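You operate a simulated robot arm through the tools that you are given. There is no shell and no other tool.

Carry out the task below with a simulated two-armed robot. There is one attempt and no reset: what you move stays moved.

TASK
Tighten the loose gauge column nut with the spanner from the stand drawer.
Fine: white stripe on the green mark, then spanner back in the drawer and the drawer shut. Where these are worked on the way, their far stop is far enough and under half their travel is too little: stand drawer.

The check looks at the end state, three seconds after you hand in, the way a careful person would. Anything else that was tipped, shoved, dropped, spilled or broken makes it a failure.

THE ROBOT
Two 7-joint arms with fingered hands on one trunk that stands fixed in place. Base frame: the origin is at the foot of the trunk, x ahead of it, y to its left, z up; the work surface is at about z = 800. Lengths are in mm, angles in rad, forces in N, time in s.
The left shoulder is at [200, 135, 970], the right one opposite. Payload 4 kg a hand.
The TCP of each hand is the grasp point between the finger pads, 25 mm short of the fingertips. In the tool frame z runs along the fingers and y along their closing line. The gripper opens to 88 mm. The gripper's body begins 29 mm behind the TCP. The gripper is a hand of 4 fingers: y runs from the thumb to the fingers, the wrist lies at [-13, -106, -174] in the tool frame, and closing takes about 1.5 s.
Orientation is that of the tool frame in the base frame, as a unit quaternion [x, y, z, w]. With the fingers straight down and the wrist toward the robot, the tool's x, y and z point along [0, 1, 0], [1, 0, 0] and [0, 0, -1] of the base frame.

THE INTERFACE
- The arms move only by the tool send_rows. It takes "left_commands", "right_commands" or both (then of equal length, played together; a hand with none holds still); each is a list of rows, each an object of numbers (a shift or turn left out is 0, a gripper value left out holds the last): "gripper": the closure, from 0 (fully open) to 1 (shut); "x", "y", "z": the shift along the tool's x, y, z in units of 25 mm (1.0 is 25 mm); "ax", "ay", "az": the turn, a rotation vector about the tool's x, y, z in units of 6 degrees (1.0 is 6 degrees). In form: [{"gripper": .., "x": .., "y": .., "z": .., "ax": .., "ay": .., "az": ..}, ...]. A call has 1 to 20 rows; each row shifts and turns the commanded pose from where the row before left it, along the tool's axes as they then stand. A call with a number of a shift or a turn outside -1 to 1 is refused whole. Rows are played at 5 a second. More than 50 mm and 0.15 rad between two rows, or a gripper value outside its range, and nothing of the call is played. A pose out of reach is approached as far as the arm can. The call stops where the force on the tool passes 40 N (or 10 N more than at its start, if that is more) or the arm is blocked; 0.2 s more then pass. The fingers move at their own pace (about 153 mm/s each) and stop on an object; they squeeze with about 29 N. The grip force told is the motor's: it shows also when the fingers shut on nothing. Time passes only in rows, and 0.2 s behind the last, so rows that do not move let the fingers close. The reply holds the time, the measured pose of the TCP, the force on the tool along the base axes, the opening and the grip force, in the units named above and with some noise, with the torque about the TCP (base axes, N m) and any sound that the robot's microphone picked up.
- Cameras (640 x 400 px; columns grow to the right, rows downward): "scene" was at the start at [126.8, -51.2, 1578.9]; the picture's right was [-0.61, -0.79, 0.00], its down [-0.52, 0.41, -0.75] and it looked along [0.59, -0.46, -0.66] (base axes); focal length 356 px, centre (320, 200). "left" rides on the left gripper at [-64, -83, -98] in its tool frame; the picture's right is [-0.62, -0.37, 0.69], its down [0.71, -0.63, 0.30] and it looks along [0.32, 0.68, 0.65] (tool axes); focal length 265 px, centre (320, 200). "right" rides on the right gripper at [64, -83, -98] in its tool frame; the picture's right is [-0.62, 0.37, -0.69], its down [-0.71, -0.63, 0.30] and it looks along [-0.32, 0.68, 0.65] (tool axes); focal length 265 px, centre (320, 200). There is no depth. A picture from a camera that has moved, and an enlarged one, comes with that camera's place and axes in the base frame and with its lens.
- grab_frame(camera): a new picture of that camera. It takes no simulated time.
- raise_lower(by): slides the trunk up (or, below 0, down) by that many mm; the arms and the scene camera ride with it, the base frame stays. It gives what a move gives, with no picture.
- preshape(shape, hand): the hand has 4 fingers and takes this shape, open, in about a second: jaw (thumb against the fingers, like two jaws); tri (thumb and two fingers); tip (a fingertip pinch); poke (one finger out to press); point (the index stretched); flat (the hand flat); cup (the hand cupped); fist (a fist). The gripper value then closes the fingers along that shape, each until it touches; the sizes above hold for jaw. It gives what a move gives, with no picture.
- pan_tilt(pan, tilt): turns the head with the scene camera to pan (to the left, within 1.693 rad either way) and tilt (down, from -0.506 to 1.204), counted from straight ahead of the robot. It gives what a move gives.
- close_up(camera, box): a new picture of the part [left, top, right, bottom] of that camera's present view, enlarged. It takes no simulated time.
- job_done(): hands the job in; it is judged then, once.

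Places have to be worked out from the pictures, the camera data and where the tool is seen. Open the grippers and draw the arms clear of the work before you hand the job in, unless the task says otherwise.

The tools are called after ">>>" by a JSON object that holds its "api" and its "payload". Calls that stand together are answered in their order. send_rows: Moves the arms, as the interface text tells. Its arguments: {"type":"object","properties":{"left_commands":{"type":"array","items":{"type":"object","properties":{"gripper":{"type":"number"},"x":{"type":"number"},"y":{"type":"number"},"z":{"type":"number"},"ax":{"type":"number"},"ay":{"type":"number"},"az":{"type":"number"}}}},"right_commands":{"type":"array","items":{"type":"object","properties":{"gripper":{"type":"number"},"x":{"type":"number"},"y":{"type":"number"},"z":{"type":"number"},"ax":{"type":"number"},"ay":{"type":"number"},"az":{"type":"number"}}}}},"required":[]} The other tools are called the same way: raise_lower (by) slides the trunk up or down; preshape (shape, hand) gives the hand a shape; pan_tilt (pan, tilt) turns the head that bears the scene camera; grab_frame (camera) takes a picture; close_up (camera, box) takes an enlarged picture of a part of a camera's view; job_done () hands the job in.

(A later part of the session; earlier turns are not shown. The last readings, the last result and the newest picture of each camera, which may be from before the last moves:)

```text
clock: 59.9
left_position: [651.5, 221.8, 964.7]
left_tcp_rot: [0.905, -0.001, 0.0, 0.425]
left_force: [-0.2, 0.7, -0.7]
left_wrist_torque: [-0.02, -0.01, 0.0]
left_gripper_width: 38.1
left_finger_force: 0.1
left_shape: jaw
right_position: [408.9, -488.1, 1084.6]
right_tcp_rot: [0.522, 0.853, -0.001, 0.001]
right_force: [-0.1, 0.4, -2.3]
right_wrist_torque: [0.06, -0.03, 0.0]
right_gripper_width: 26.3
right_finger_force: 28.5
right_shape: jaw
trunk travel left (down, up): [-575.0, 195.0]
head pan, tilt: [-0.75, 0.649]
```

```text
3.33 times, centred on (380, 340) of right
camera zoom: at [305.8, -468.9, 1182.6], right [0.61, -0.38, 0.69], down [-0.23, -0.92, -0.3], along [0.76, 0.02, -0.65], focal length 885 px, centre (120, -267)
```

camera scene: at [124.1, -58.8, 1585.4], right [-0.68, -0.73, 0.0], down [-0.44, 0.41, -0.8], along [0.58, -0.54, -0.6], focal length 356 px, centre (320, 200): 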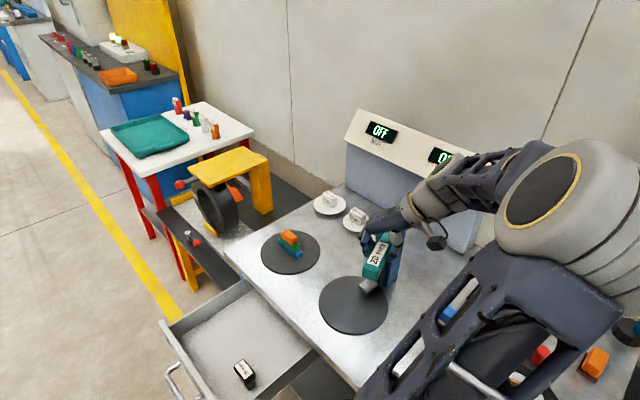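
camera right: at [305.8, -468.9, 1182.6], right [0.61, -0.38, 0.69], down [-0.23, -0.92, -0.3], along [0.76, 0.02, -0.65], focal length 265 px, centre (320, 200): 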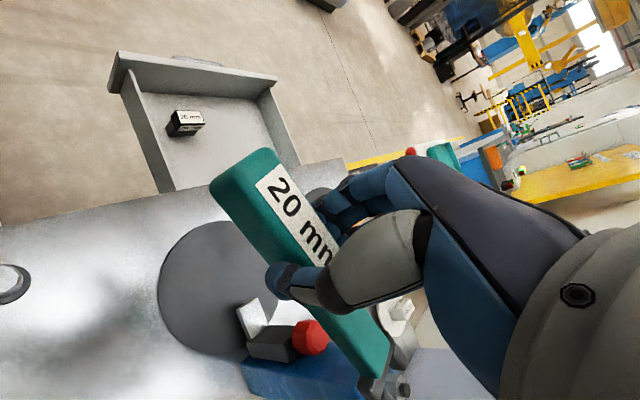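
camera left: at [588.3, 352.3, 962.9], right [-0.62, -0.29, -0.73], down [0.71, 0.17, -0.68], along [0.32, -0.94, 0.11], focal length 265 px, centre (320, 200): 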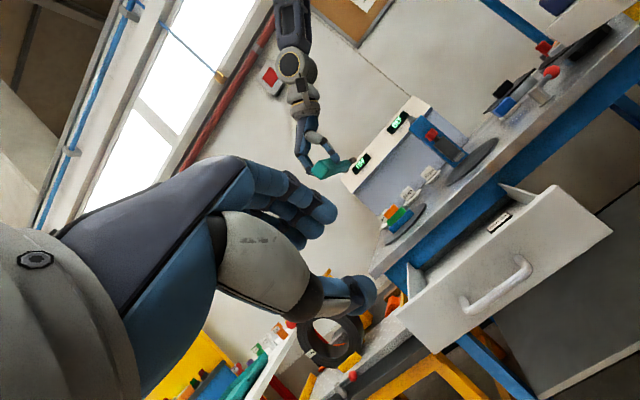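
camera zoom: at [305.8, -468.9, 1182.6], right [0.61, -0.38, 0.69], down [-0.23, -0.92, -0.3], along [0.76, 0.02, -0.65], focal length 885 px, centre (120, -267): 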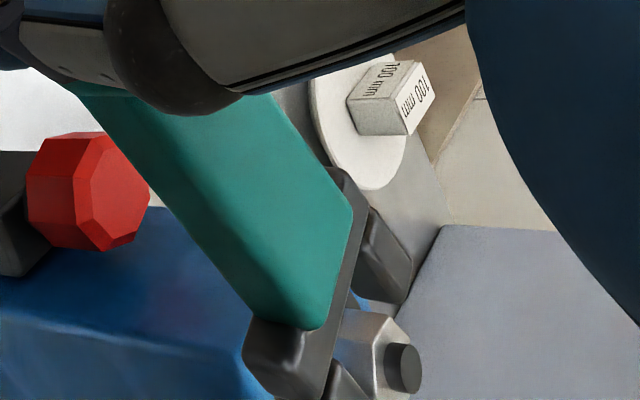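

The right camera sees both the jaw and the nut. I zoom further on them for careful measurement.

>>> {"api": "close_up", "payload": {"camera": "right", "box": [350, 325, 446, 400]}}

>>> {"api": "close_up", "payload": {"camera": "right", "box": [200, 240, 456, 400]}}

```text
5.33 times, centred on (398, 362) of right
camera zoom: at [305.8, -468.9, 1182.6], right [0.61, -0.38, 0.69], down [-0.23, -0.92, -0.3], along [0.76, 0.02, -0.65], focal length 1416 px, centre (-96, -667)
```

zoom: 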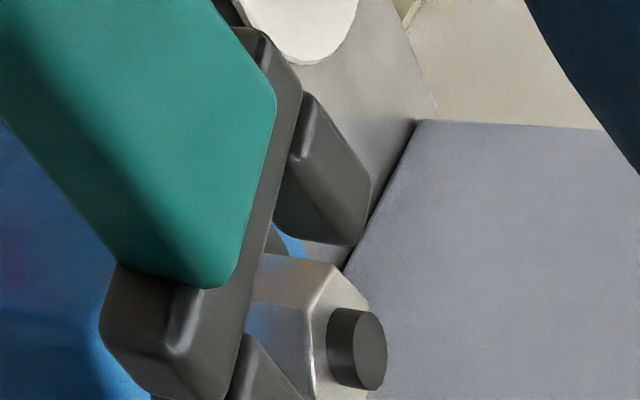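

```text
2.50 times, centred on (328, 320) of right
camera zoom: at [305.8, -468.9, 1182.6], right [0.61, -0.38, 0.69], down [-0.23, -0.92, -0.3], along [0.76, 0.02, -0.65], focal length 664 px, centre (300, -100)
```

zoom: 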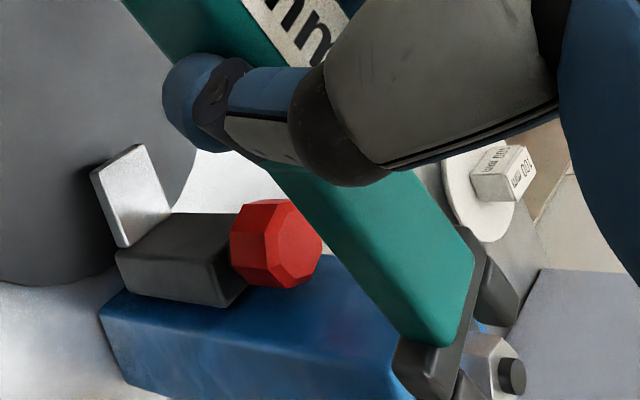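

Stereo on the label shows the spanner slipped in the grip: it droops about 8° and is yawed about 6.5°, which I can correct by tilting the hand. To measure properly I bring the left hand up as an observer on the other side of the nut: first level it and raise it.

>>> {"api": "send_rows", "payload": {"left_commands": [{"ax": 1}, {"ax": 1}, {"ax": 1}, {"ax": 1}, {"ax": 1}, {"ax": 1}, {"ax": 1}, {"ax": 1}, {"ax": 0.33}, {"z": -1}, {"z": -1}, {"z": -1}, {"z": -1}, {"z": -1}, {"z": -1}, {"z": -1}, {"z": -1}]}}

>>> {"api": "send_rows", "payload": {"left_commands": [{"y": 1}, {"y": 1}, {"y": 1}, {"y": 1}, {"y": 1}, {"y": 1}, {"y": 1}, {"y": 1}, {"y": 1}, {"y": 1}, {"y": 1}, {"y": 1}, {"y": 1}, {"y": 1}, {"y": 1}, {"az": 1}, {"az": 1}, {"az": 1}, {"az": 1}, {"az": 1}]}}

>>> {"api": "grab_frame", "payload": {"camera": "left"}}

```text
clock: 63.5
left_position: [651.7, 224.2, 1163.5]
left_tcp_rot: [1.0, -0.001, -0.001, 0.002]
left_force: [-0.1, -1.2, 0.0]
left_wrist_torque: [-0.03, 0.04, 0.01]
left_gripper_width: 38.0
left_finger_force: 0.1
left_shape: jaw
right_position: [409.2, -488.1, 1084.2]
right_tcp_rot: [0.522, 0.853, -0.001, 0.002]
right_force: [-0.6, -0.1, -2.4]
right_wrist_torque: [0.08, 0.04, 0.0]
right_gripper_width: 26.2
right_finger_force: 29.5
right_shape: jaw
trunk travel left (down, up): [-575.0, 195.0]
head pan, tilt: [-0.75, 0.649]
```

```text
clock: 67.7
left_position: [651.0, -151.3, 1164.7]
left_tcp_rot: [0.965, -0.261, 0.0, 0.002]
left_force: [0.4, -0.5, 0.7]
left_wrist_torque: [-0.01, 0.02, 0.04]
left_gripper_width: 38.2
left_finger_force: 0.1
left_shape: jaw
right_position: [411.1, -488.9, 1083.8]
right_tcp_rot: [0.522, 0.853, -0.001, 0.001]
right_force: [0.9, -0.1, -1.5]
right_wrist_torque: [0.03, 0.02, -0.03]
right_gripper_width: 26.3
right_finger_force: 28.9
right_shape: jaw
trunk travel left (down, up): [-575.0, 195.0]
head pan, tilt: [-0.75, 0.649]
```

```text
taken
camera left: at [638.4, -46.7, 1262.9], right [-0.35, 0.63, -0.69], down [0.93, 0.18, -0.31], along [-0.06, -0.76, -0.65], focal length 265 px, centre (320, 200)
```

left: 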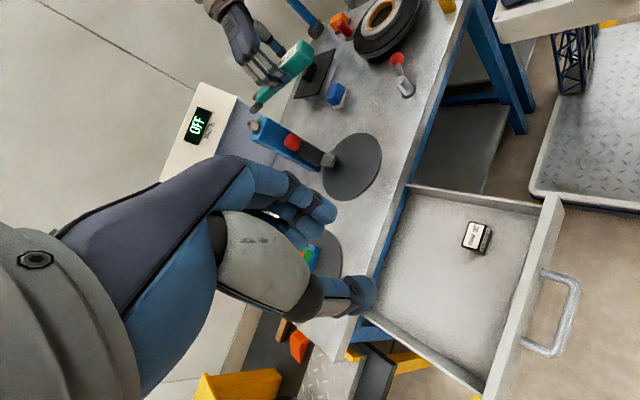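

The left camera now sees spanner and nut together. I zoom in.

>>> {"api": "close_up", "payload": {"camera": "left", "box": [220, 30, 332, 140]}}

>>> {"api": "close_up", "payload": {"camera": "left", "box": [232, 90, 280, 140]}}

```text
3.64 times, centred on (276, 85) of left
camera zoom: at [638.4, -46.7, 1262.9], right [-0.35, 0.63, -0.69], down [0.93, 0.18, -0.31], along [-0.06, -0.76, -0.65], focal length 965 px, centre (480, 618)
```

zoom: 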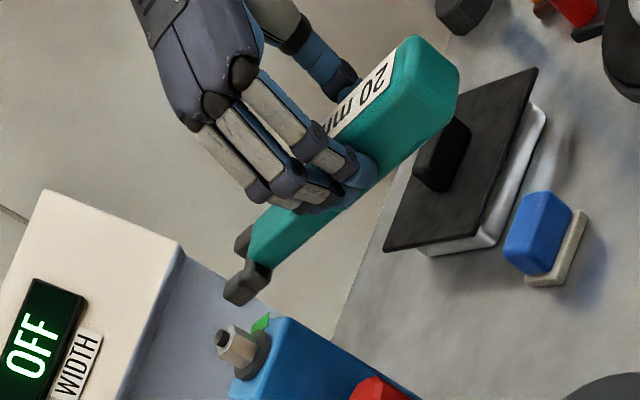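

```text
8.00 times, centred on (256, 115) of left
camera zoom: at [638.4, -46.7, 1262.9], right [-0.35, 0.63, -0.69], down [0.93, 0.18, -0.31], along [-0.06, -0.76, -0.65], focal length 2123 px, centre (832, 880)
```

zoom: 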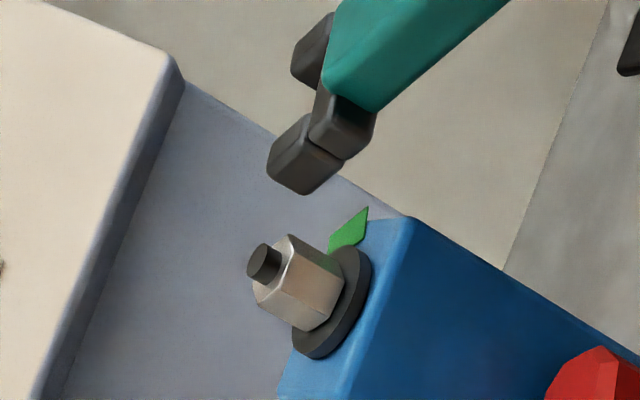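

Measured: spanner heading ≈-69° and drooping ≈8° toward the jaw. I correct by yawing the hand +6.4° and pitching it 8° up at the jaw.

>>> {"api": "send_rows", "payload": {"right_commands": [{"az": -0.36}, {"az": -0.36}, {"az": -0.35}, {"ax": 0.05, "ay": -0.45}, {"ax": 0.05, "ay": -0.45}, {"ax": 0.05, "ay": -0.45}, {"x": 0}]}}

>>> {"api": "close_up", "payload": {"camera": "left", "box": [220, 30, 332, 140]}}

>>> {"api": "close_up", "payload": {"camera": "right", "box": [200, 160, 456, 400]}}

>>> {"api": "close_up", "payload": {"camera": "scene", "box": [340, 190, 436, 280]}}

```text
clock: 69.3
left_position: [650.6, -152.4, 1165.2]
left_tcp_rot: [0.966, -0.26, 0.0, 0.002]
left_force: [0.5, -0.9, -0.2]
left_wrist_torque: [0.01, 0.0, 0.01]
left_gripper_width: 38.4
left_finger_force: 0.1
left_shape: jaw
right_position: [409.3, -488.6, 1084.2]
right_tcp_rot: [0.471, 0.879, -0.041, 0.06]
right_force: [0.1, -0.1, -1.9]
right_wrist_torque: [0.04, 0.04, -0.02]
right_gripper_width: 26.3
right_finger_force: 28.9
right_shape: jaw
trunk travel left (down, up): [-575.0, 195.0]
head pan, tilt: [-0.75, 0.649]
```

```text
3.64 times, centred on (276, 85) of left
camera zoom: at [638.5, -46.8, 1262.8], right [-0.35, 0.63, -0.69], down [0.93, 0.19, -0.31], along [-0.06, -0.76, -0.65], focal length 965 px, centre (480, 618)
```

zoom: 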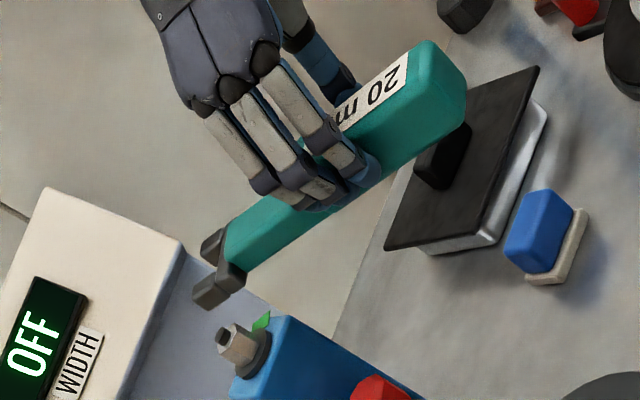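

```text
1.67 times, centred on (328, 280) of right
camera zoom: at [298.1, -468.4, 1173.0], right [0.6, -0.22, 0.77], down [-0.11, -0.98, -0.19], along [0.79, 0.03, -0.61], focal length 442 px, centre (307, 67)
```

zoom: 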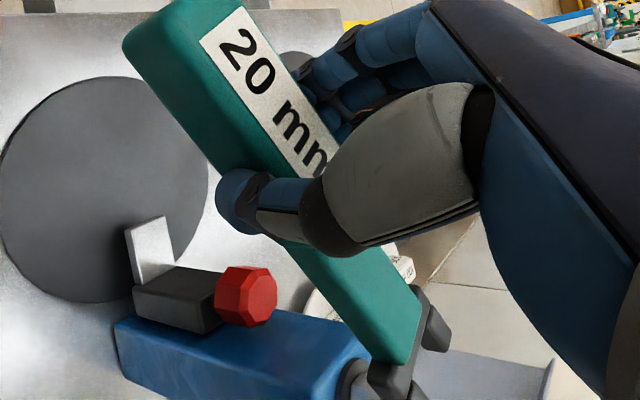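

```text
4.44 times, centred on (388, 235) of scene
camera zoom: at [124.2, -58.9, 1585.4], right [-0.68, -0.73, 0.0], down [-0.44, 0.41, -0.8], along [0.58, -0.54, -0.6], focal length 1584 px, centre (18, 44)
```

zoom: 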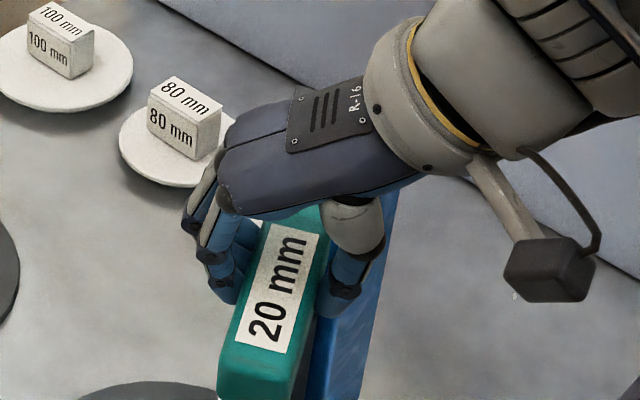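

I zoom on the jaw from both hand cameras and the label from the head camera to verify the spanner's pose precisely.

>>> {"api": "close_up", "payload": {"camera": "right", "box": [336, 340, 432, 400]}}

>>> {"api": "close_up", "payload": {"camera": "left", "box": [232, 82, 280, 112]}}

>>> {"api": "close_up", "payload": {"camera": "left", "box": [232, 100, 280, 130]}}

>>> {"api": "close_up", "payload": {"camera": "scene", "box": [372, 230, 412, 280]}}

```text
6.67 times, centred on (384, 370) of right
camera zoom: at [298.1, -468.4, 1173.0], right [0.6, -0.22, 0.77], down [-0.11, -0.98, -0.19], along [0.79, 0.03, -0.61], focal length 1769 px, centre (-107, -933)
```

zoom: 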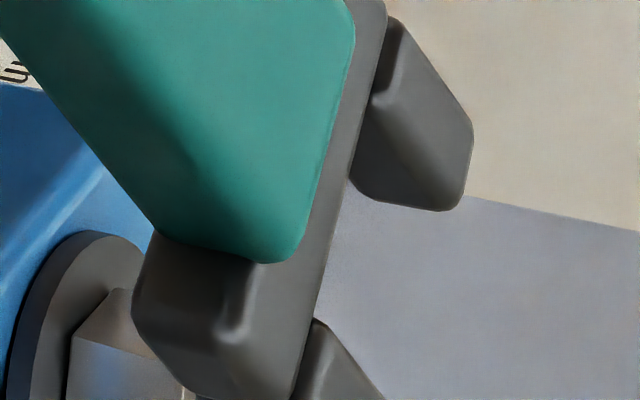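

```text
13.33 times, centred on (256, 97) of left
camera zoom: at [638.5, -46.8, 1262.8], right [-0.35, 0.63, -0.69], down [0.93, 0.19, -0.31], along [-0.06, -0.76, -0.65], focal length 3539 px, centre (1173, 1573)
```

zoom: 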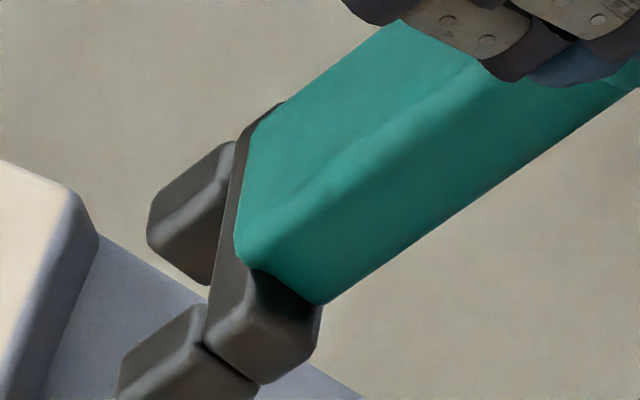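

```text
13.33 times, centred on (256, 115) of left
camera zoom: at [638.5, -46.8, 1262.8], right [-0.35, 0.63, -0.69], down [0.93, 0.19, -0.31], along [-0.06, -0.76, -0.65], focal length 3539 px, centre (1173, 1333)
```

zoom: 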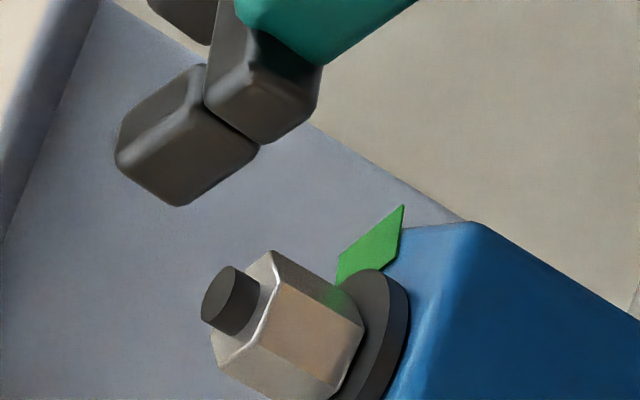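

```text
8.00 times, centred on (392, 255) of scene
camera zoom: at [124.2, -58.9, 1585.4], right [-0.68, -0.73, 0.0], down [-0.44, 0.41, -0.8], along [0.58, -0.54, -0.6], focal length 2852 px, centre (-256, -240)
```

zoom: 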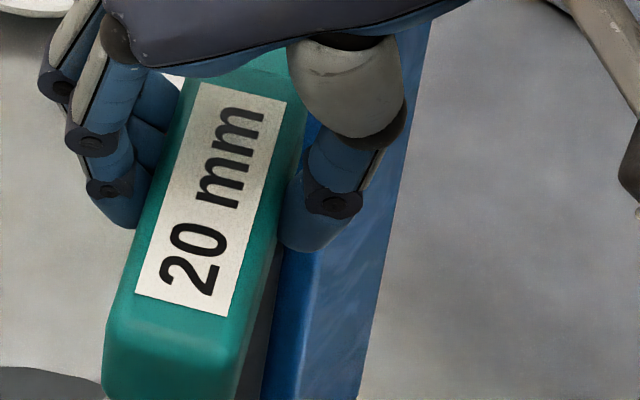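

The spanner is now nearly level, heading ≈-64°, with the nut about 77 mm ahead of the shank end and ~3 mm to one side. I lower it ~52 mm to nut height (still short of the nut) with the 3 mm side shift.

>>> {"api": "send_rows", "payload": {"right_commands": [{"x": 0.075, "y": 0.038, "z": 0.514}, {"x": 0.075, "y": 0.038, "z": 0.514}, {"x": 0.075, "y": 0.038, "z": 0.514}, {"x": 0.075, "y": 0.038, "z": 0.514}, {"x": 0}]}}

>>> {"api": "close_up", "payload": {"camera": "left", "box": [224, 92, 288, 132]}}

>>> {"api": "close_up", "payload": {"camera": "right", "box": [320, 330, 432, 400]}}

>>> {"api": "close_up", "payload": {"camera": "scene", "box": [352, 200, 432, 280]}}

```text
clock: 70.5
left_position: [652.1, -151.8, 1164.7]
left_tcp_rot: [0.966, -0.26, 0.001, 0.002]
left_force: [0.6, -0.3, 0.2]
left_wrist_torque: [-0.05, -0.01, 0.0]
left_gripper_width: 38.3
left_finger_force: 0.1
left_shape: jaw
right_position: [412.1, -486.4, 1031.2]
right_tcp_rot: [0.472, 0.879, -0.041, 0.059]
right_force: [-0.2, 0.7, -2.4]
right_wrist_torque: [0.08, 0.0, -0.03]
right_gripper_width: 26.2
right_finger_force: 28.3
right_shape: jaw
trunk travel left (down, up): [-575.0, 195.0]
head pan, tilt: [-0.75, 0.649]
```

```text
10.00 times, centred on (256, 112) of left
camera zoom: at [638.5, -46.7, 1262.8], right [-0.35, 0.63, -0.69], down [0.93, 0.19, -0.31], along [-0.06, -0.76, -0.65], focal length 2654 px, centre (960, 1080)
```

zoom: 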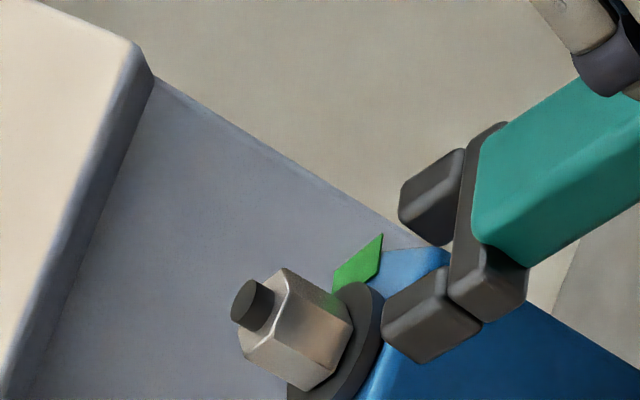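

```text
5.71 times, centred on (376, 365) of right
camera zoom: at [300.0, -466.5, 1120.3], right [0.6, -0.22, 0.77], down [-0.11, -0.98, -0.19], along [0.79, 0.03, -0.61], focal length 1517 px, centre (0, -743)
```

zoom: 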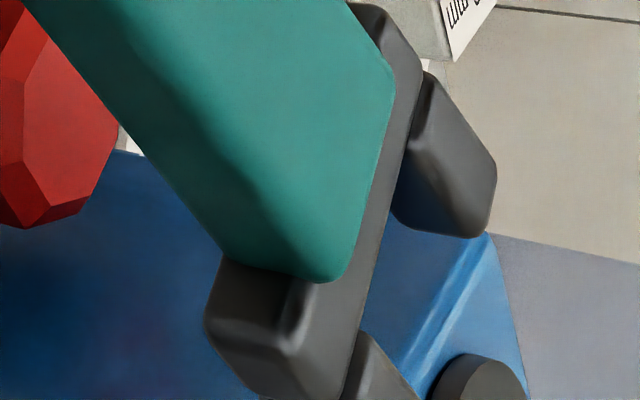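

```text
5.00 times, centred on (392, 240) of scene
camera zoom: at [124.1, -58.9, 1585.4], right [-0.68, -0.73, 0.0], down [-0.44, 0.41, -0.8], along [0.58, -0.54, -0.6], focal length 1782 px, centre (-40, 0)
```

zoom: 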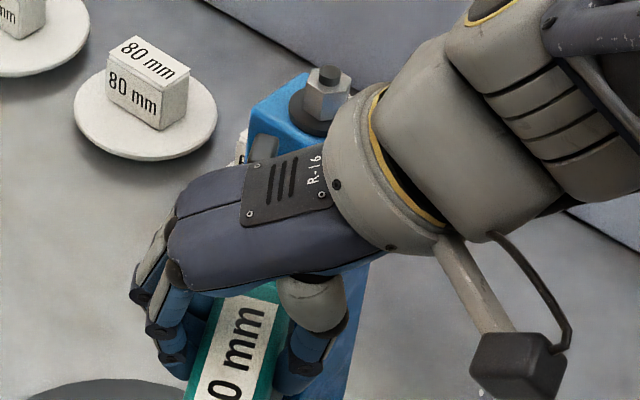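

Left view shows the prongs at nut height, approaching. I advance 20 mm along the spanner axis, still short of the nut, and re-measure the alignment.

>>> {"api": "send_rows", "payload": {"right_commands": [{"x": -0.392, "y": -0.054, "z": 0.058}, {"x": -0.392, "y": -0.054, "z": 0.058}, {"x": 0}]}}

>>> {"api": "close_up", "payload": {"camera": "left", "box": [228, 100, 276, 130]}}

>>> {"api": "close_up", "payload": {"camera": "scene", "box": [370, 200, 418, 230]}}

>>> {"api": "close_up", "payload": {"camera": "right", "box": [336, 340, 432, 400]}}

```text
clock: 71.3
left_position: [651.4, -152.6, 1164.4]
left_tcp_rot: [0.966, -0.26, 0.001, 0.001]
left_force: [1.1, 0.6, -1.3]
left_wrist_torque: [-0.01, -0.01, -0.02]
left_gripper_width: 38.7
left_finger_force: 0.2
left_shape: jaw
right_position: [421.1, -505.1, 1031.8]
right_tcp_rot: [0.471, 0.879, -0.041, 0.06]
right_force: [-0.6, -0.2, -1.6]
right_wrist_torque: [0.03, 0.01, -0.03]
right_gripper_width: 26.1
right_finger_force: 29.1
right_shape: jaw
trunk travel left (down, up): [-575.0, 195.0]
head pan, tilt: [-0.75, 0.649]
```

```text
13.33 times, centred on (252, 115) of left
camera zoom: at [638.5, -46.7, 1262.8], right [-0.35, 0.63, -0.69], down [0.93, 0.19, -0.31], along [-0.06, -0.76, -0.65], focal length 3539 px, centre (1227, 1333)
```

zoom: 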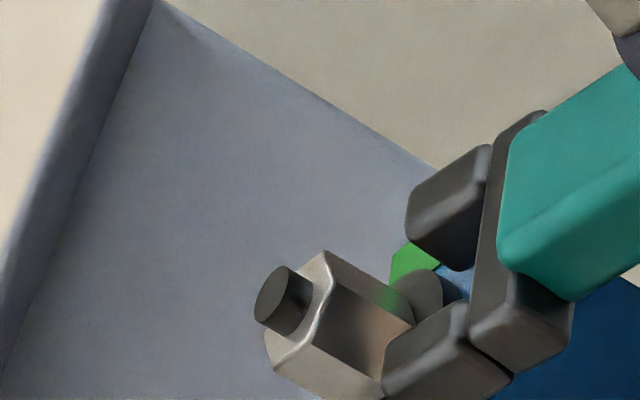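

```text
13.33 times, centred on (394, 215) of scene
camera zoom: at [124.1, -58.9, 1585.4], right [-0.68, -0.73, 0.0], down [-0.44, 0.41, -0.8], along [0.58, -0.54, -0.6], focal length 4753 px, centre (-667, 0)
```

zoom: 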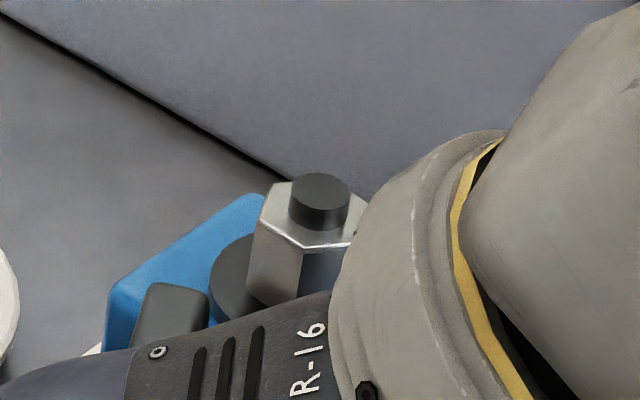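

```text
6.67 times, centred on (384, 370) of right
camera zoom: at [308.9, -484.6, 1121.1], right [0.6, -0.22, 0.77], down [-0.11, -0.98, -0.19], along [0.79, 0.03, -0.61], focal length 1769 px, centre (-107, -933)
```

zoom: 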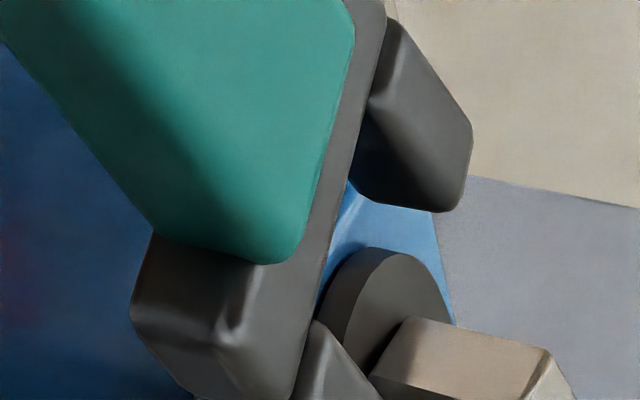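

R now shows the nut's flank too. I take maximum zooms in both hand cameras for a common-feature triangulation.

>>> {"api": "close_up", "payload": {"camera": "right", "box": [376, 370, 424, 400]}}

>>> {"api": "close_up", "payload": {"camera": "left", "box": [244, 114, 276, 134]}}

```text
13.33 times, centred on (400, 385) of right
camera zoom: at [308.9, -484.6, 1121.1], right [0.6, -0.22, 0.77], down [-0.11, -0.98, -0.19], along [0.79, 0.03, -0.61], focal length 3539 px, centre (-747, -2267)
```

zoom: 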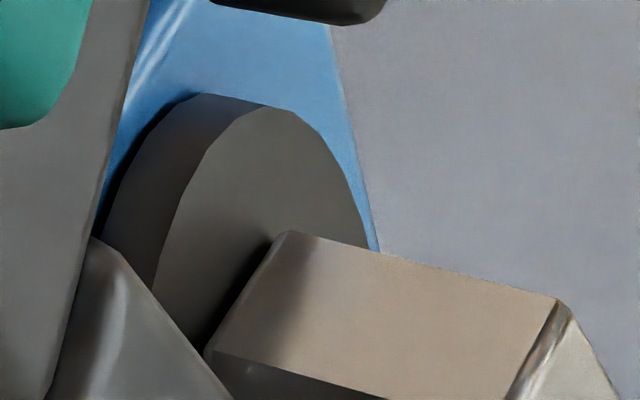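

```text
16.00 times, centred on (260, 124) of left
camera zoom: at [638.5, -46.7, 1262.8], right [-0.35, 0.63, -0.69], down [0.93, 0.19, -0.31], along [-0.06, -0.76, -0.65], focal length 4246 px, centre (1280, 1416)
```

zoom: 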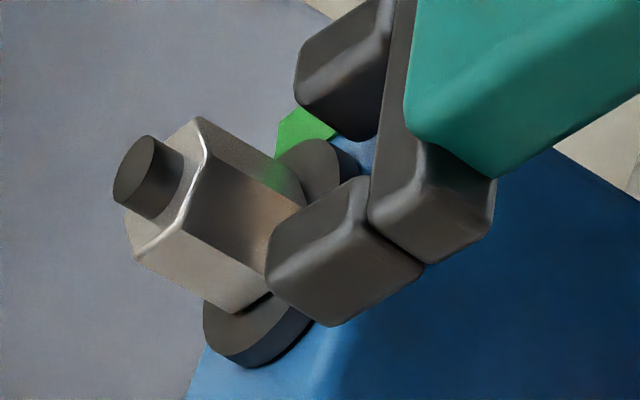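

Corrected feature matching puts the nut centre at ≈(488.4,-646.7), z 1011–1027, so I need ~4 mm up and ~2 mm sideways. I apply that and advance 12 mm so the prong tips come just beside the nut's first corner.

>>> {"api": "send_rows", "payload": {"right_commands": [{"x": -0.0125, "y": -0.082, "z": -0.158}, {"x": -0.235, "y": -0.0325, "z": 0.035}, {"x": -0.235, "y": -0.0325, "z": 0.035}, {"x": 0}]}}

>>> {"api": "close_up", "payload": {"camera": "left", "box": [244, 114, 276, 134]}}

>>> {"api": "close_up", "payload": {"camera": "right", "box": [352, 350, 432, 400]}}

>>> {"api": "close_up", "payload": {"camera": "scene", "box": [370, 200, 418, 230]}}

```text
clock: 72.3
left_position: [652.0, -151.7, 1165.7]
left_tcp_rot: [0.966, -0.26, 0.0, 0.002]
left_force: [0.4, 0.2, -0.1]
left_wrist_torque: [0.02, 0.02, 0.04]
left_gripper_width: 38.3
left_finger_force: 0.0
left_shape: jaw
right_position: [424.3, -517.4, 1035.7]
right_tcp_rot: [0.472, 0.879, -0.041, 0.059]
right_force: [-0.2, 0.3, -1.9]
right_wrist_torque: [0.05, 0.03, -0.01]
right_gripper_width: 26.3
right_finger_force: 28.7
right_shape: jaw
trunk travel left (down, up): [-575.0, 195.0]
head pan, tilt: [-0.75, 0.649]
```

```text
16.00 times, centred on (260, 124) of left
camera zoom: at [638.5, -46.7, 1262.8], right [-0.35, 0.63, -0.69], down [0.93, 0.19, -0.31], along [-0.06, -0.76, -0.65], focal length 4246 px, centre (1280, 1416)
```

zoom: 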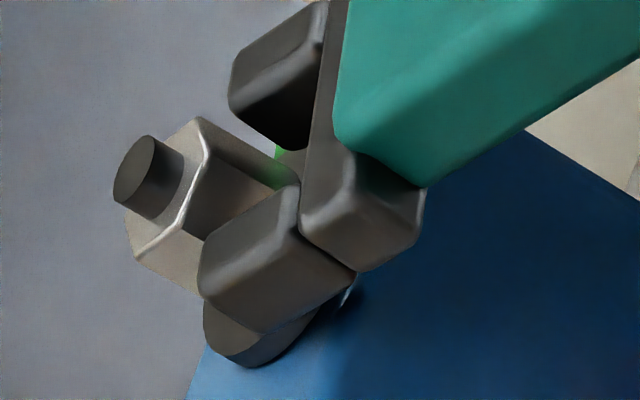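

```text
8.00 times, centred on (392, 375) of right
camera zoom: at [312.1, -496.2, 1125.1], right [0.6, -0.22, 0.77], down [-0.11, -0.98, -0.19], along [0.79, 0.03, -0.61], focal length 2123 px, centre (-256, -1200)
```

zoom: 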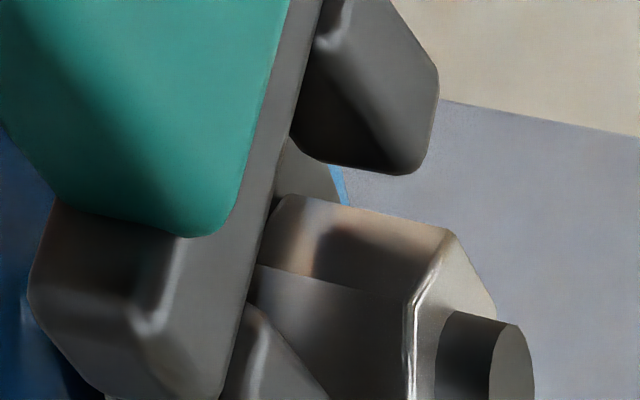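

```text
13.33 times, centred on (394, 215) of scene
camera zoom: at [124.1, -58.9, 1585.4], right [-0.68, -0.73, 0.0], down [-0.44, 0.41, -0.8], along [0.58, -0.54, -0.6], focal length 4753 px, centre (-667, 0)
```

zoom: 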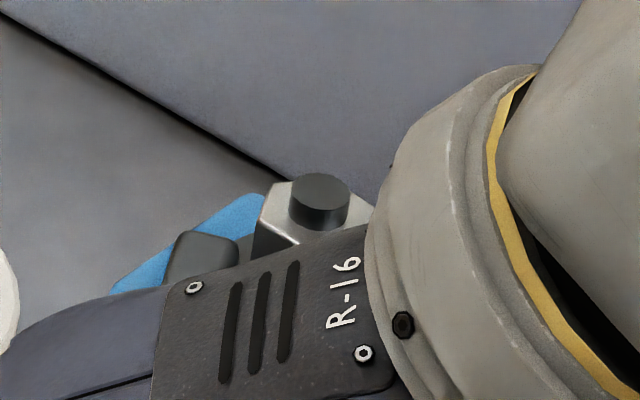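

Both views now agree the jaw needs ~2.6 mm more sideways (toward the thumb side) and sits pitched ~2.5° jaw-up. I correct both, pivoting about the jaw, then look again.

>>> {"api": "send_rows", "payload": {"right_commands": [{"x": 0.0138, "y": -0.103}, {"ay": 0.21, "ax": -0.023, "z": -0.127}, {"ay": 0.207, "ax": -0.023, "z": -0.126}, {"x": 0}]}}

>>> {"api": "close_up", "payload": {"camera": "left", "box": [244, 114, 276, 134]}}

>>> {"api": "close_up", "payload": {"camera": "right", "box": [352, 350, 432, 400]}}

```text
clock: 73.3
left_position: [652.1, -151.3, 1164.8]
left_tcp_rot: [0.966, -0.26, 0.0, 0.001]
left_force: [-0.3, 0.0, -0.3]
left_wrist_torque: [0.04, 0.02, -0.01]
left_gripper_width: 38.3
left_finger_force: 0.1
left_shape: jaw
right_position: [420.6, -516.8, 1041.0]
right_tcp_rot: [0.473, 0.88, -0.029, 0.042]
right_force: [0.7, 0.6, -1.5]
right_wrist_torque: [0.01, 0.02, 0.01]
right_gripper_width: 26.2
right_finger_force: 28.6
right_shape: jaw
trunk travel left (down, up): [-575.0, 195.0]
head pan, tilt: [-0.75, 0.649]
```

```text
16.00 times, centred on (260, 124) of left
camera zoom: at [638.5, -46.8, 1262.8], right [-0.35, 0.63, -0.69], down [0.93, 0.19, -0.31], along [-0.06, -0.76, -0.65], focal length 4246 px, centre (1280, 1416)
```

zoom: 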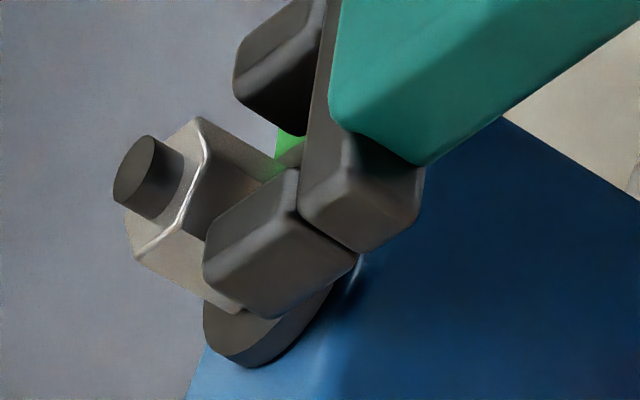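

```text
8.00 times, centred on (392, 375) of right
camera zoom: at [312.0, -500.5, 1134.0], right [0.62, -0.25, 0.75], down [-0.12, -0.97, -0.22], along [0.78, 0.05, -0.63], focal length 2123 px, centre (-256, -1200)
```

zoom: 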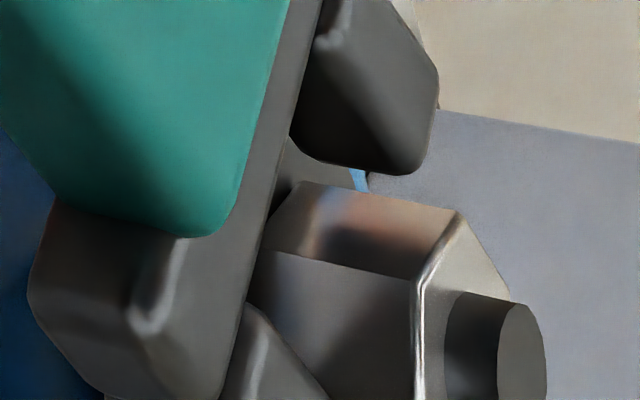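

After correction the +y prong's inner edge lies right along the nut's flat and the slopes match; prongs z≈1012–1023 against nut 1011–1027. I advance slowly 10 mm and watch the forces.

>>> {"api": "send_rows", "payload": {"right_commands": [{"x": -0.132, "y": -0.017, "z": 0.0136}, {"x": -0.132, "y": -0.017, "z": 0.0136}, {"x": -0.132, "y": -0.017, "z": 0.0136}, {"x": 0}]}}

>>> {"api": "close_up", "payload": {"camera": "left", "box": [244, 114, 276, 134]}}

>>> {"api": "close_up", "payload": {"camera": "right", "box": [352, 350, 432, 400]}}

```text
clock: 74.3
left_position: [651.3, -152.7, 1165.9]
left_tcp_rot: [0.966, -0.26, 0.001, 0.002]
left_force: [0.4, -0.3, -0.1]
left_wrist_torque: [0.0, 0.01, -0.01]
left_gripper_width: 38.3
left_finger_force: 0.1
left_shape: jaw
right_position: [426.8, -524.1, 1041.9]
right_tcp_rot: [0.472, 0.88, -0.029, 0.041]
right_force: [0.0, -0.7, -2.4]
right_wrist_torque: [0.07, 0.03, 0.0]
right_gripper_width: 26.6
right_finger_force: 29.1
right_shape: jaw
trunk travel left (down, up): [-575.0, 195.0]
head pan, tilt: [-0.75, 0.649]
```

```text
16.00 times, centred on (260, 124) of left
camera zoom: at [638.5, -46.7, 1262.8], right [-0.35, 0.63, -0.69], down [0.93, 0.19, -0.31], along [-0.06, -0.76, -0.65], focal length 4246 px, centre (1280, 1416)
```

zoom: 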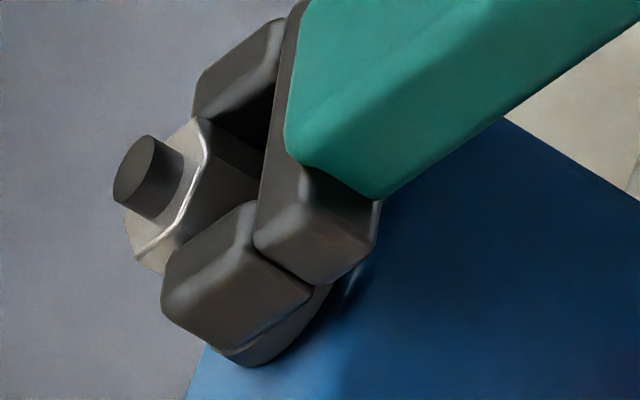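

```text
8.00 times, centred on (392, 375) of right
camera zoom: at [316.8, -509.3, 1134.6], right [0.62, -0.25, 0.75], down [-0.12, -0.97, -0.22], along [0.78, 0.05, -0.63], focal length 2123 px, centre (-256, -1200)
```

zoom: 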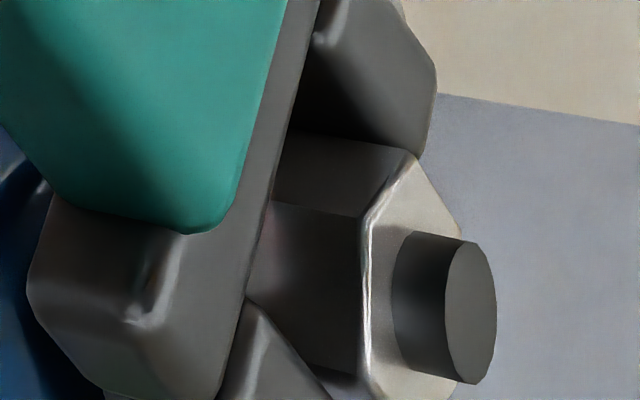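

The nut now sits between the prongs with no side force. I advance further in small steps until the jaw nearly bottoms on the nut.

>>> {"api": "send_rows", "payload": {"right_commands": [{"x": -0.119, "y": -0.0155, "z": 0.0122}, {"x": -0.119, "y": -0.0155, "z": 0.0122}, {"x": 0}]}}

>>> {"api": "close_up", "payload": {"camera": "left", "box": [244, 114, 276, 134]}}

>>> {"api": "close_up", "payload": {"camera": "right", "box": [352, 350, 432, 400]}}

```text
clock: 75.1
left_position: [650.8, -152.8, 1165.0]
left_tcp_rot: [0.966, -0.26, 0.001, 0.001]
left_force: [0.6, -0.4, 0.1]
left_wrist_torque: [-0.02, 0.03, -0.01]
left_gripper_width: 38.2
left_finger_force: 0.1
left_shape: jaw
right_position: [429.2, -529.2, 1042.5]
right_tcp_rot: [0.472, 0.88, -0.029, 0.042]
right_force: [0.2, 0.1, -2.4]
right_wrist_torque: [0.04, 0.05, -0.03]
right_gripper_width: 26.3
right_finger_force: 28.9
right_shape: jaw
trunk travel left (down, up): [-575.0, 195.0]
head pan, tilt: [-0.75, 0.649]
```

```text
16.00 times, centred on (260, 124) of left
camera zoom: at [638.5, -46.7, 1262.8], right [-0.35, 0.63, -0.69], down [0.93, 0.19, -0.31], along [-0.06, -0.76, -0.65], focal length 4246 px, centre (1280, 1416)
```

zoom: 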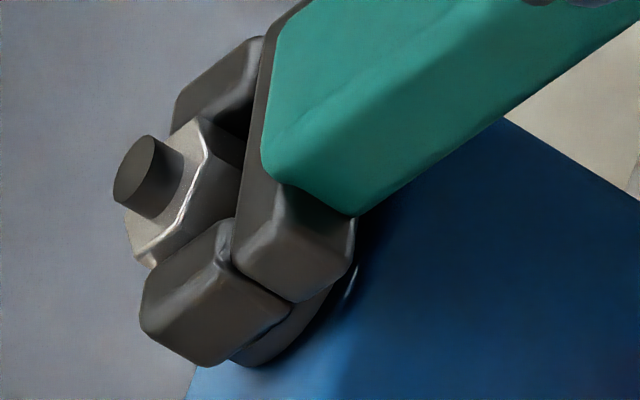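

```text
8.00 times, centred on (392, 375) of right
camera zoom: at [319.2, -514.3, 1135.0], right [0.62, -0.25, 0.75], down [-0.12, -0.97, -0.22], along [0.78, 0.05, -0.63], focal length 2123 px, centre (-256, -1200)
```

zoom: 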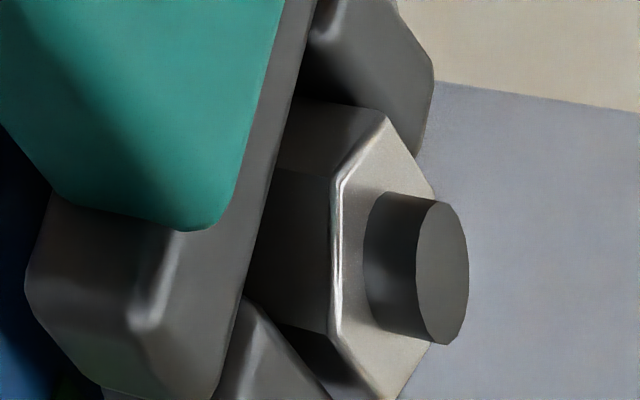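

About 3–4 mm remain to the jaw root and forces are still nil. I advance 2.5 mm more so the flats are well covered.

>>> {"api": "send_rows", "payload": {"right_commands": [{"x": -0.0987, "y": -0.013, "z": 0.0102}, {"x": 0}]}}

>>> {"api": "close_up", "payload": {"camera": "left", "box": [236, 104, 284, 134]}}

>>> {"api": "close_up", "payload": {"camera": "scene", "box": [360, 190, 440, 240]}}

```text
clock: 75.7
left_position: [650.2, -152.2, 1164.1]
left_tcp_rot: [0.966, -0.26, 0.0, 0.003]
left_force: [-0.8, 0.3, 0.1]
left_wrist_torque: [0.0, -0.02, -0.01]
left_gripper_width: 38.4
left_finger_force: 0.0
left_shape: jaw
right_position: [430.2, -532.9, 1042.4]
right_tcp_rot: [0.472, 0.88, -0.029, 0.041]
right_force: [0.4, 0.2, -1.9]
right_wrist_torque: [0.04, 0.02, 0.03]
right_gripper_width: 26.1
right_finger_force: 28.9
right_shape: jaw
trunk travel left (down, up): [-575.0, 195.0]
head pan, tilt: [-0.75, 0.649]
```

```text
13.33 times, centred on (260, 119) of left
camera zoom: at [638.5, -46.8, 1262.8], right [-0.35, 0.63, -0.69], down [0.93, 0.19, -0.31], along [-0.06, -0.76, -0.65], focal length 3539 px, centre (1120, 1280)
```

zoom: 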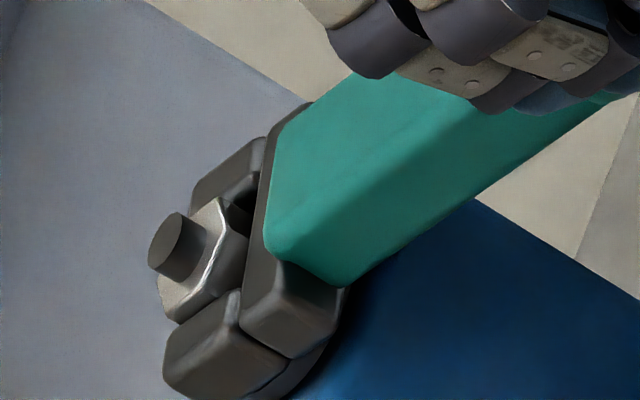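

```text
8.00 times, centred on (400, 215) of scene
camera zoom: at [124.1, -58.9, 1585.4], right [-0.68, -0.73, 0.0], down [-0.44, 0.41, -0.8], along [0.58, -0.54, -0.6], focal length 2852 px, centre (-320, 80)
```

zoom: 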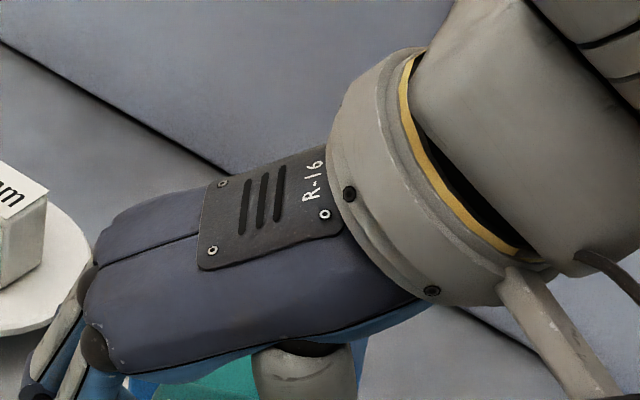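

The jaw is fully on the nut with the TCP 128 mm from its centre. I now swing clockwise about the nut: first 12° in three rows, watching forces.

>>> {"api": "send_rows", "payload": {"right_commands": [{"x": -0.0525, "y": 0.3526, "z": 0.0013, "ax": 0.0676, "ay": 0.0075, "az": 0.6641}, {"x": -0.0525, "y": 0.3526, "z": 0.0013, "ax": 0.0676, "ay": 0.0075, "az": 0.6641}, {"x": -0.0525, "y": 0.3526, "z": 0.0013, "ax": 0.0676, "ay": 0.0075, "az": 0.6641}, {"x": 0}]}}

>>> {"api": "close_up", "payload": {"camera": "left", "box": [236, 104, 284, 134]}}

>>> {"api": "close_up", "payload": {"camera": "right", "box": [336, 340, 432, 400]}}

```text
clock: 76.7
left_position: [651.8, -153.1, 1164.9]
left_tcp_rot: [0.966, -0.26, 0.0, 0.002]
left_force: [-0.4, -0.3, -0.5]
left_wrist_torque: [-0.04, -0.02, -0.01]
left_gripper_width: 38.4
left_finger_force: 0.1
left_shape: jaw
right_position: [455.4, -524.1, 1042.2]
right_tcp_rot: [0.562, 0.826, -0.033, 0.038]
right_force: [-0.3, 1.0, -2.4]
right_wrist_torque: [0.03, 0.02, 0.05]
right_gripper_width: 26.4
right_finger_force: 29.6
right_shape: jaw
trunk travel left (down, up): [-575.0, 195.0]
head pan, tilt: [-0.75, 0.649]
```

```text
13.33 times, centred on (260, 119) of left
camera zoom: at [638.5, -46.8, 1262.8], right [-0.35, 0.63, -0.69], down [0.93, 0.19, -0.31], along [-0.06, -0.76, -0.65], focal length 3539 px, centre (1120, 1280)
```

zoom: 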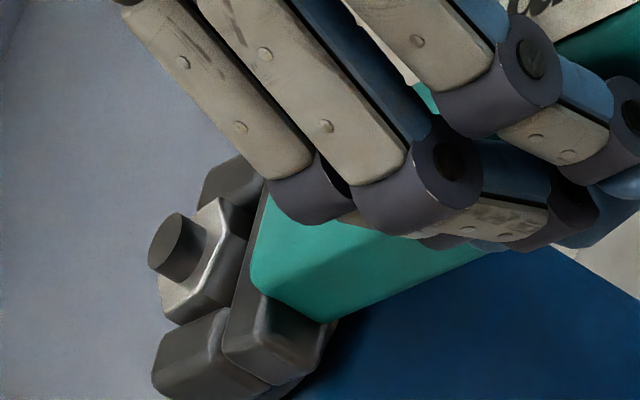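

```text
6.67 times, centred on (384, 370) of right
camera zoom: at [351.1, -484.6, 1134.7], right [0.55, -0.37, 0.75], down [-0.32, -0.92, -0.22], along [0.77, -0.11, -0.63], focal length 1769 px, centre (-107, -933)
```

zoom: 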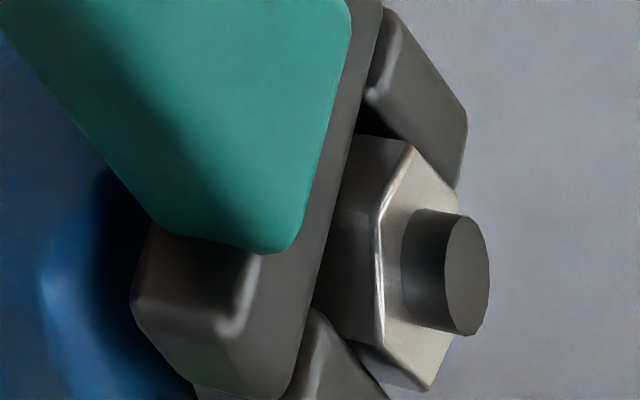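

No resistance yet — this seems to be jaw clearance being taken up. I continue swinging 12° more with force watch.

>>> {"api": "send_rows", "payload": {"right_commands": [{"x": -0.0525, "y": 0.3526, "z": 0.0013, "ax": 0.0676, "ay": 0.0075, "az": 0.6641}, {"x": -0.0525, "y": 0.3526, "z": 0.0013, "ax": 0.0676, "ay": 0.0075, "az": 0.6641}, {"x": -0.0525, "y": 0.3526, "z": 0.0013, "ax": 0.0676, "ay": 0.0075, "az": 0.6641}, {"x": 0}]}}

>>> {"api": "close_up", "payload": {"camera": "left", "box": [236, 104, 284, 134]}}

>>> {"api": "close_up", "payload": {"camera": "right", "box": [336, 340, 432, 400]}}

>>> {"api": "grab_frame", "payload": {"camera": "scene"}}

```text
clock: 77.7
left_position: [651.5, -151.7, 1165.2]
left_tcp_rot: [0.966, -0.259, 0.001, 0.002]
left_force: [-0.3, 0.2, -0.5]
left_wrist_torque: [0.02, 0.03, 0.02]
left_gripper_width: 38.4
left_finger_force: 0.0
left_shape: jaw
right_position: [481.3, -519.2, 1042.1]
right_tcp_rot: [0.645, 0.762, -0.037, 0.034]
right_force: [0.1, 0.9, -2.1]
right_wrist_torque: [0.03, 0.06, 0.14]
right_gripper_width: 26.6
right_finger_force: 29.3
right_shape: jaw
trunk travel left (down, up): [-575.0, 195.0]
head pan, tilt: [-0.75, 0.649]
```

```text
13.33 times, centred on (260, 119) of left
camera zoom: at [638.5, -46.7, 1262.8], right [-0.35, 0.63, -0.69], down [0.93, 0.19, -0.31], along [-0.06, -0.76, -0.65], focal length 3539 px, centre (1120, 1280)
```

zoom: 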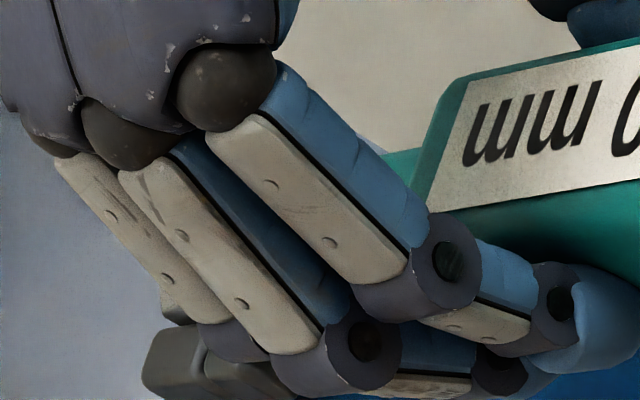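

```text
6.67 times, centred on (384, 370) of right
camera zoom: at [386.8, -459.8, 1134.4], right [0.46, -0.48, 0.75], down [-0.5, -0.84, -0.22], along [0.73, -0.27, -0.63], focal length 1769 px, centre (-107, -933)
```

zoom: 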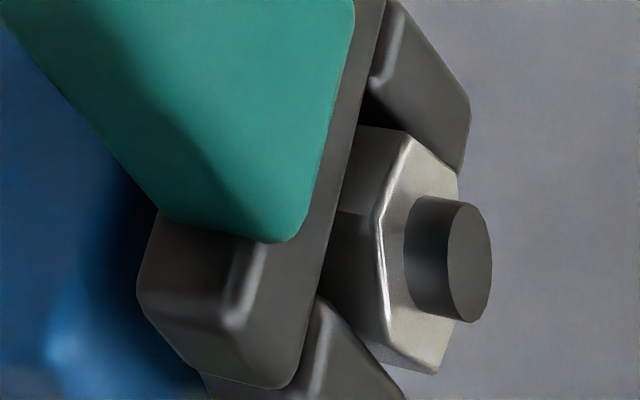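

```text
taken
camera scene: at [124.1, -58.9, 1585.4], right [-0.68, -0.73, 0.0], down [-0.44, 0.41, -0.8], along [0.58, -0.54, -0.6], focal length 356 px, centre (320, 200)
```

scene: 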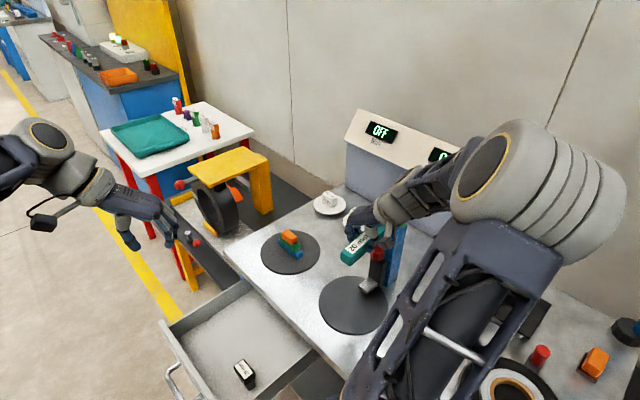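

The arm follows freely with only slight torque. I check what the head camera can see of the nut now.

>>> {"api": "close_up", "payload": {"camera": "scene", "box": [350, 190, 430, 260]}}

>>> {"api": "close_up", "payload": {"camera": "right", "box": [368, 360, 432, 400]}}

```text
5.71 times, centred on (390, 225) of scene
camera zoom: at [124.1, -58.9, 1585.4], right [-0.68, -0.73, 0.0], down [-0.44, 0.41, -0.8], along [0.58, -0.54, -0.6], focal length 2037 px, centre (-80, 57)
```

zoom: 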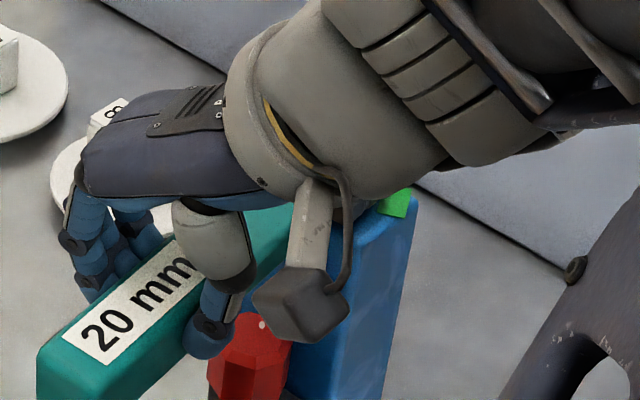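

```text
10.00 times, centred on (400, 380) of right
camera zoom: at [386.8, -459.8, 1134.4], right [0.46, -0.48, 0.75], down [-0.5, -0.84, -0.22], along [0.73, -0.27, -0.63], focal length 2654 px, centre (-480, -1600)
```

zoom: 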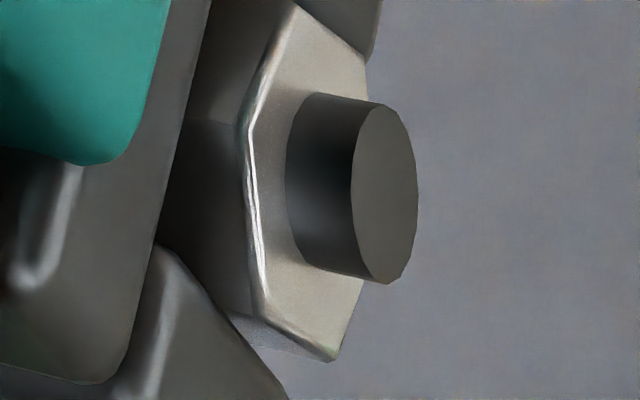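

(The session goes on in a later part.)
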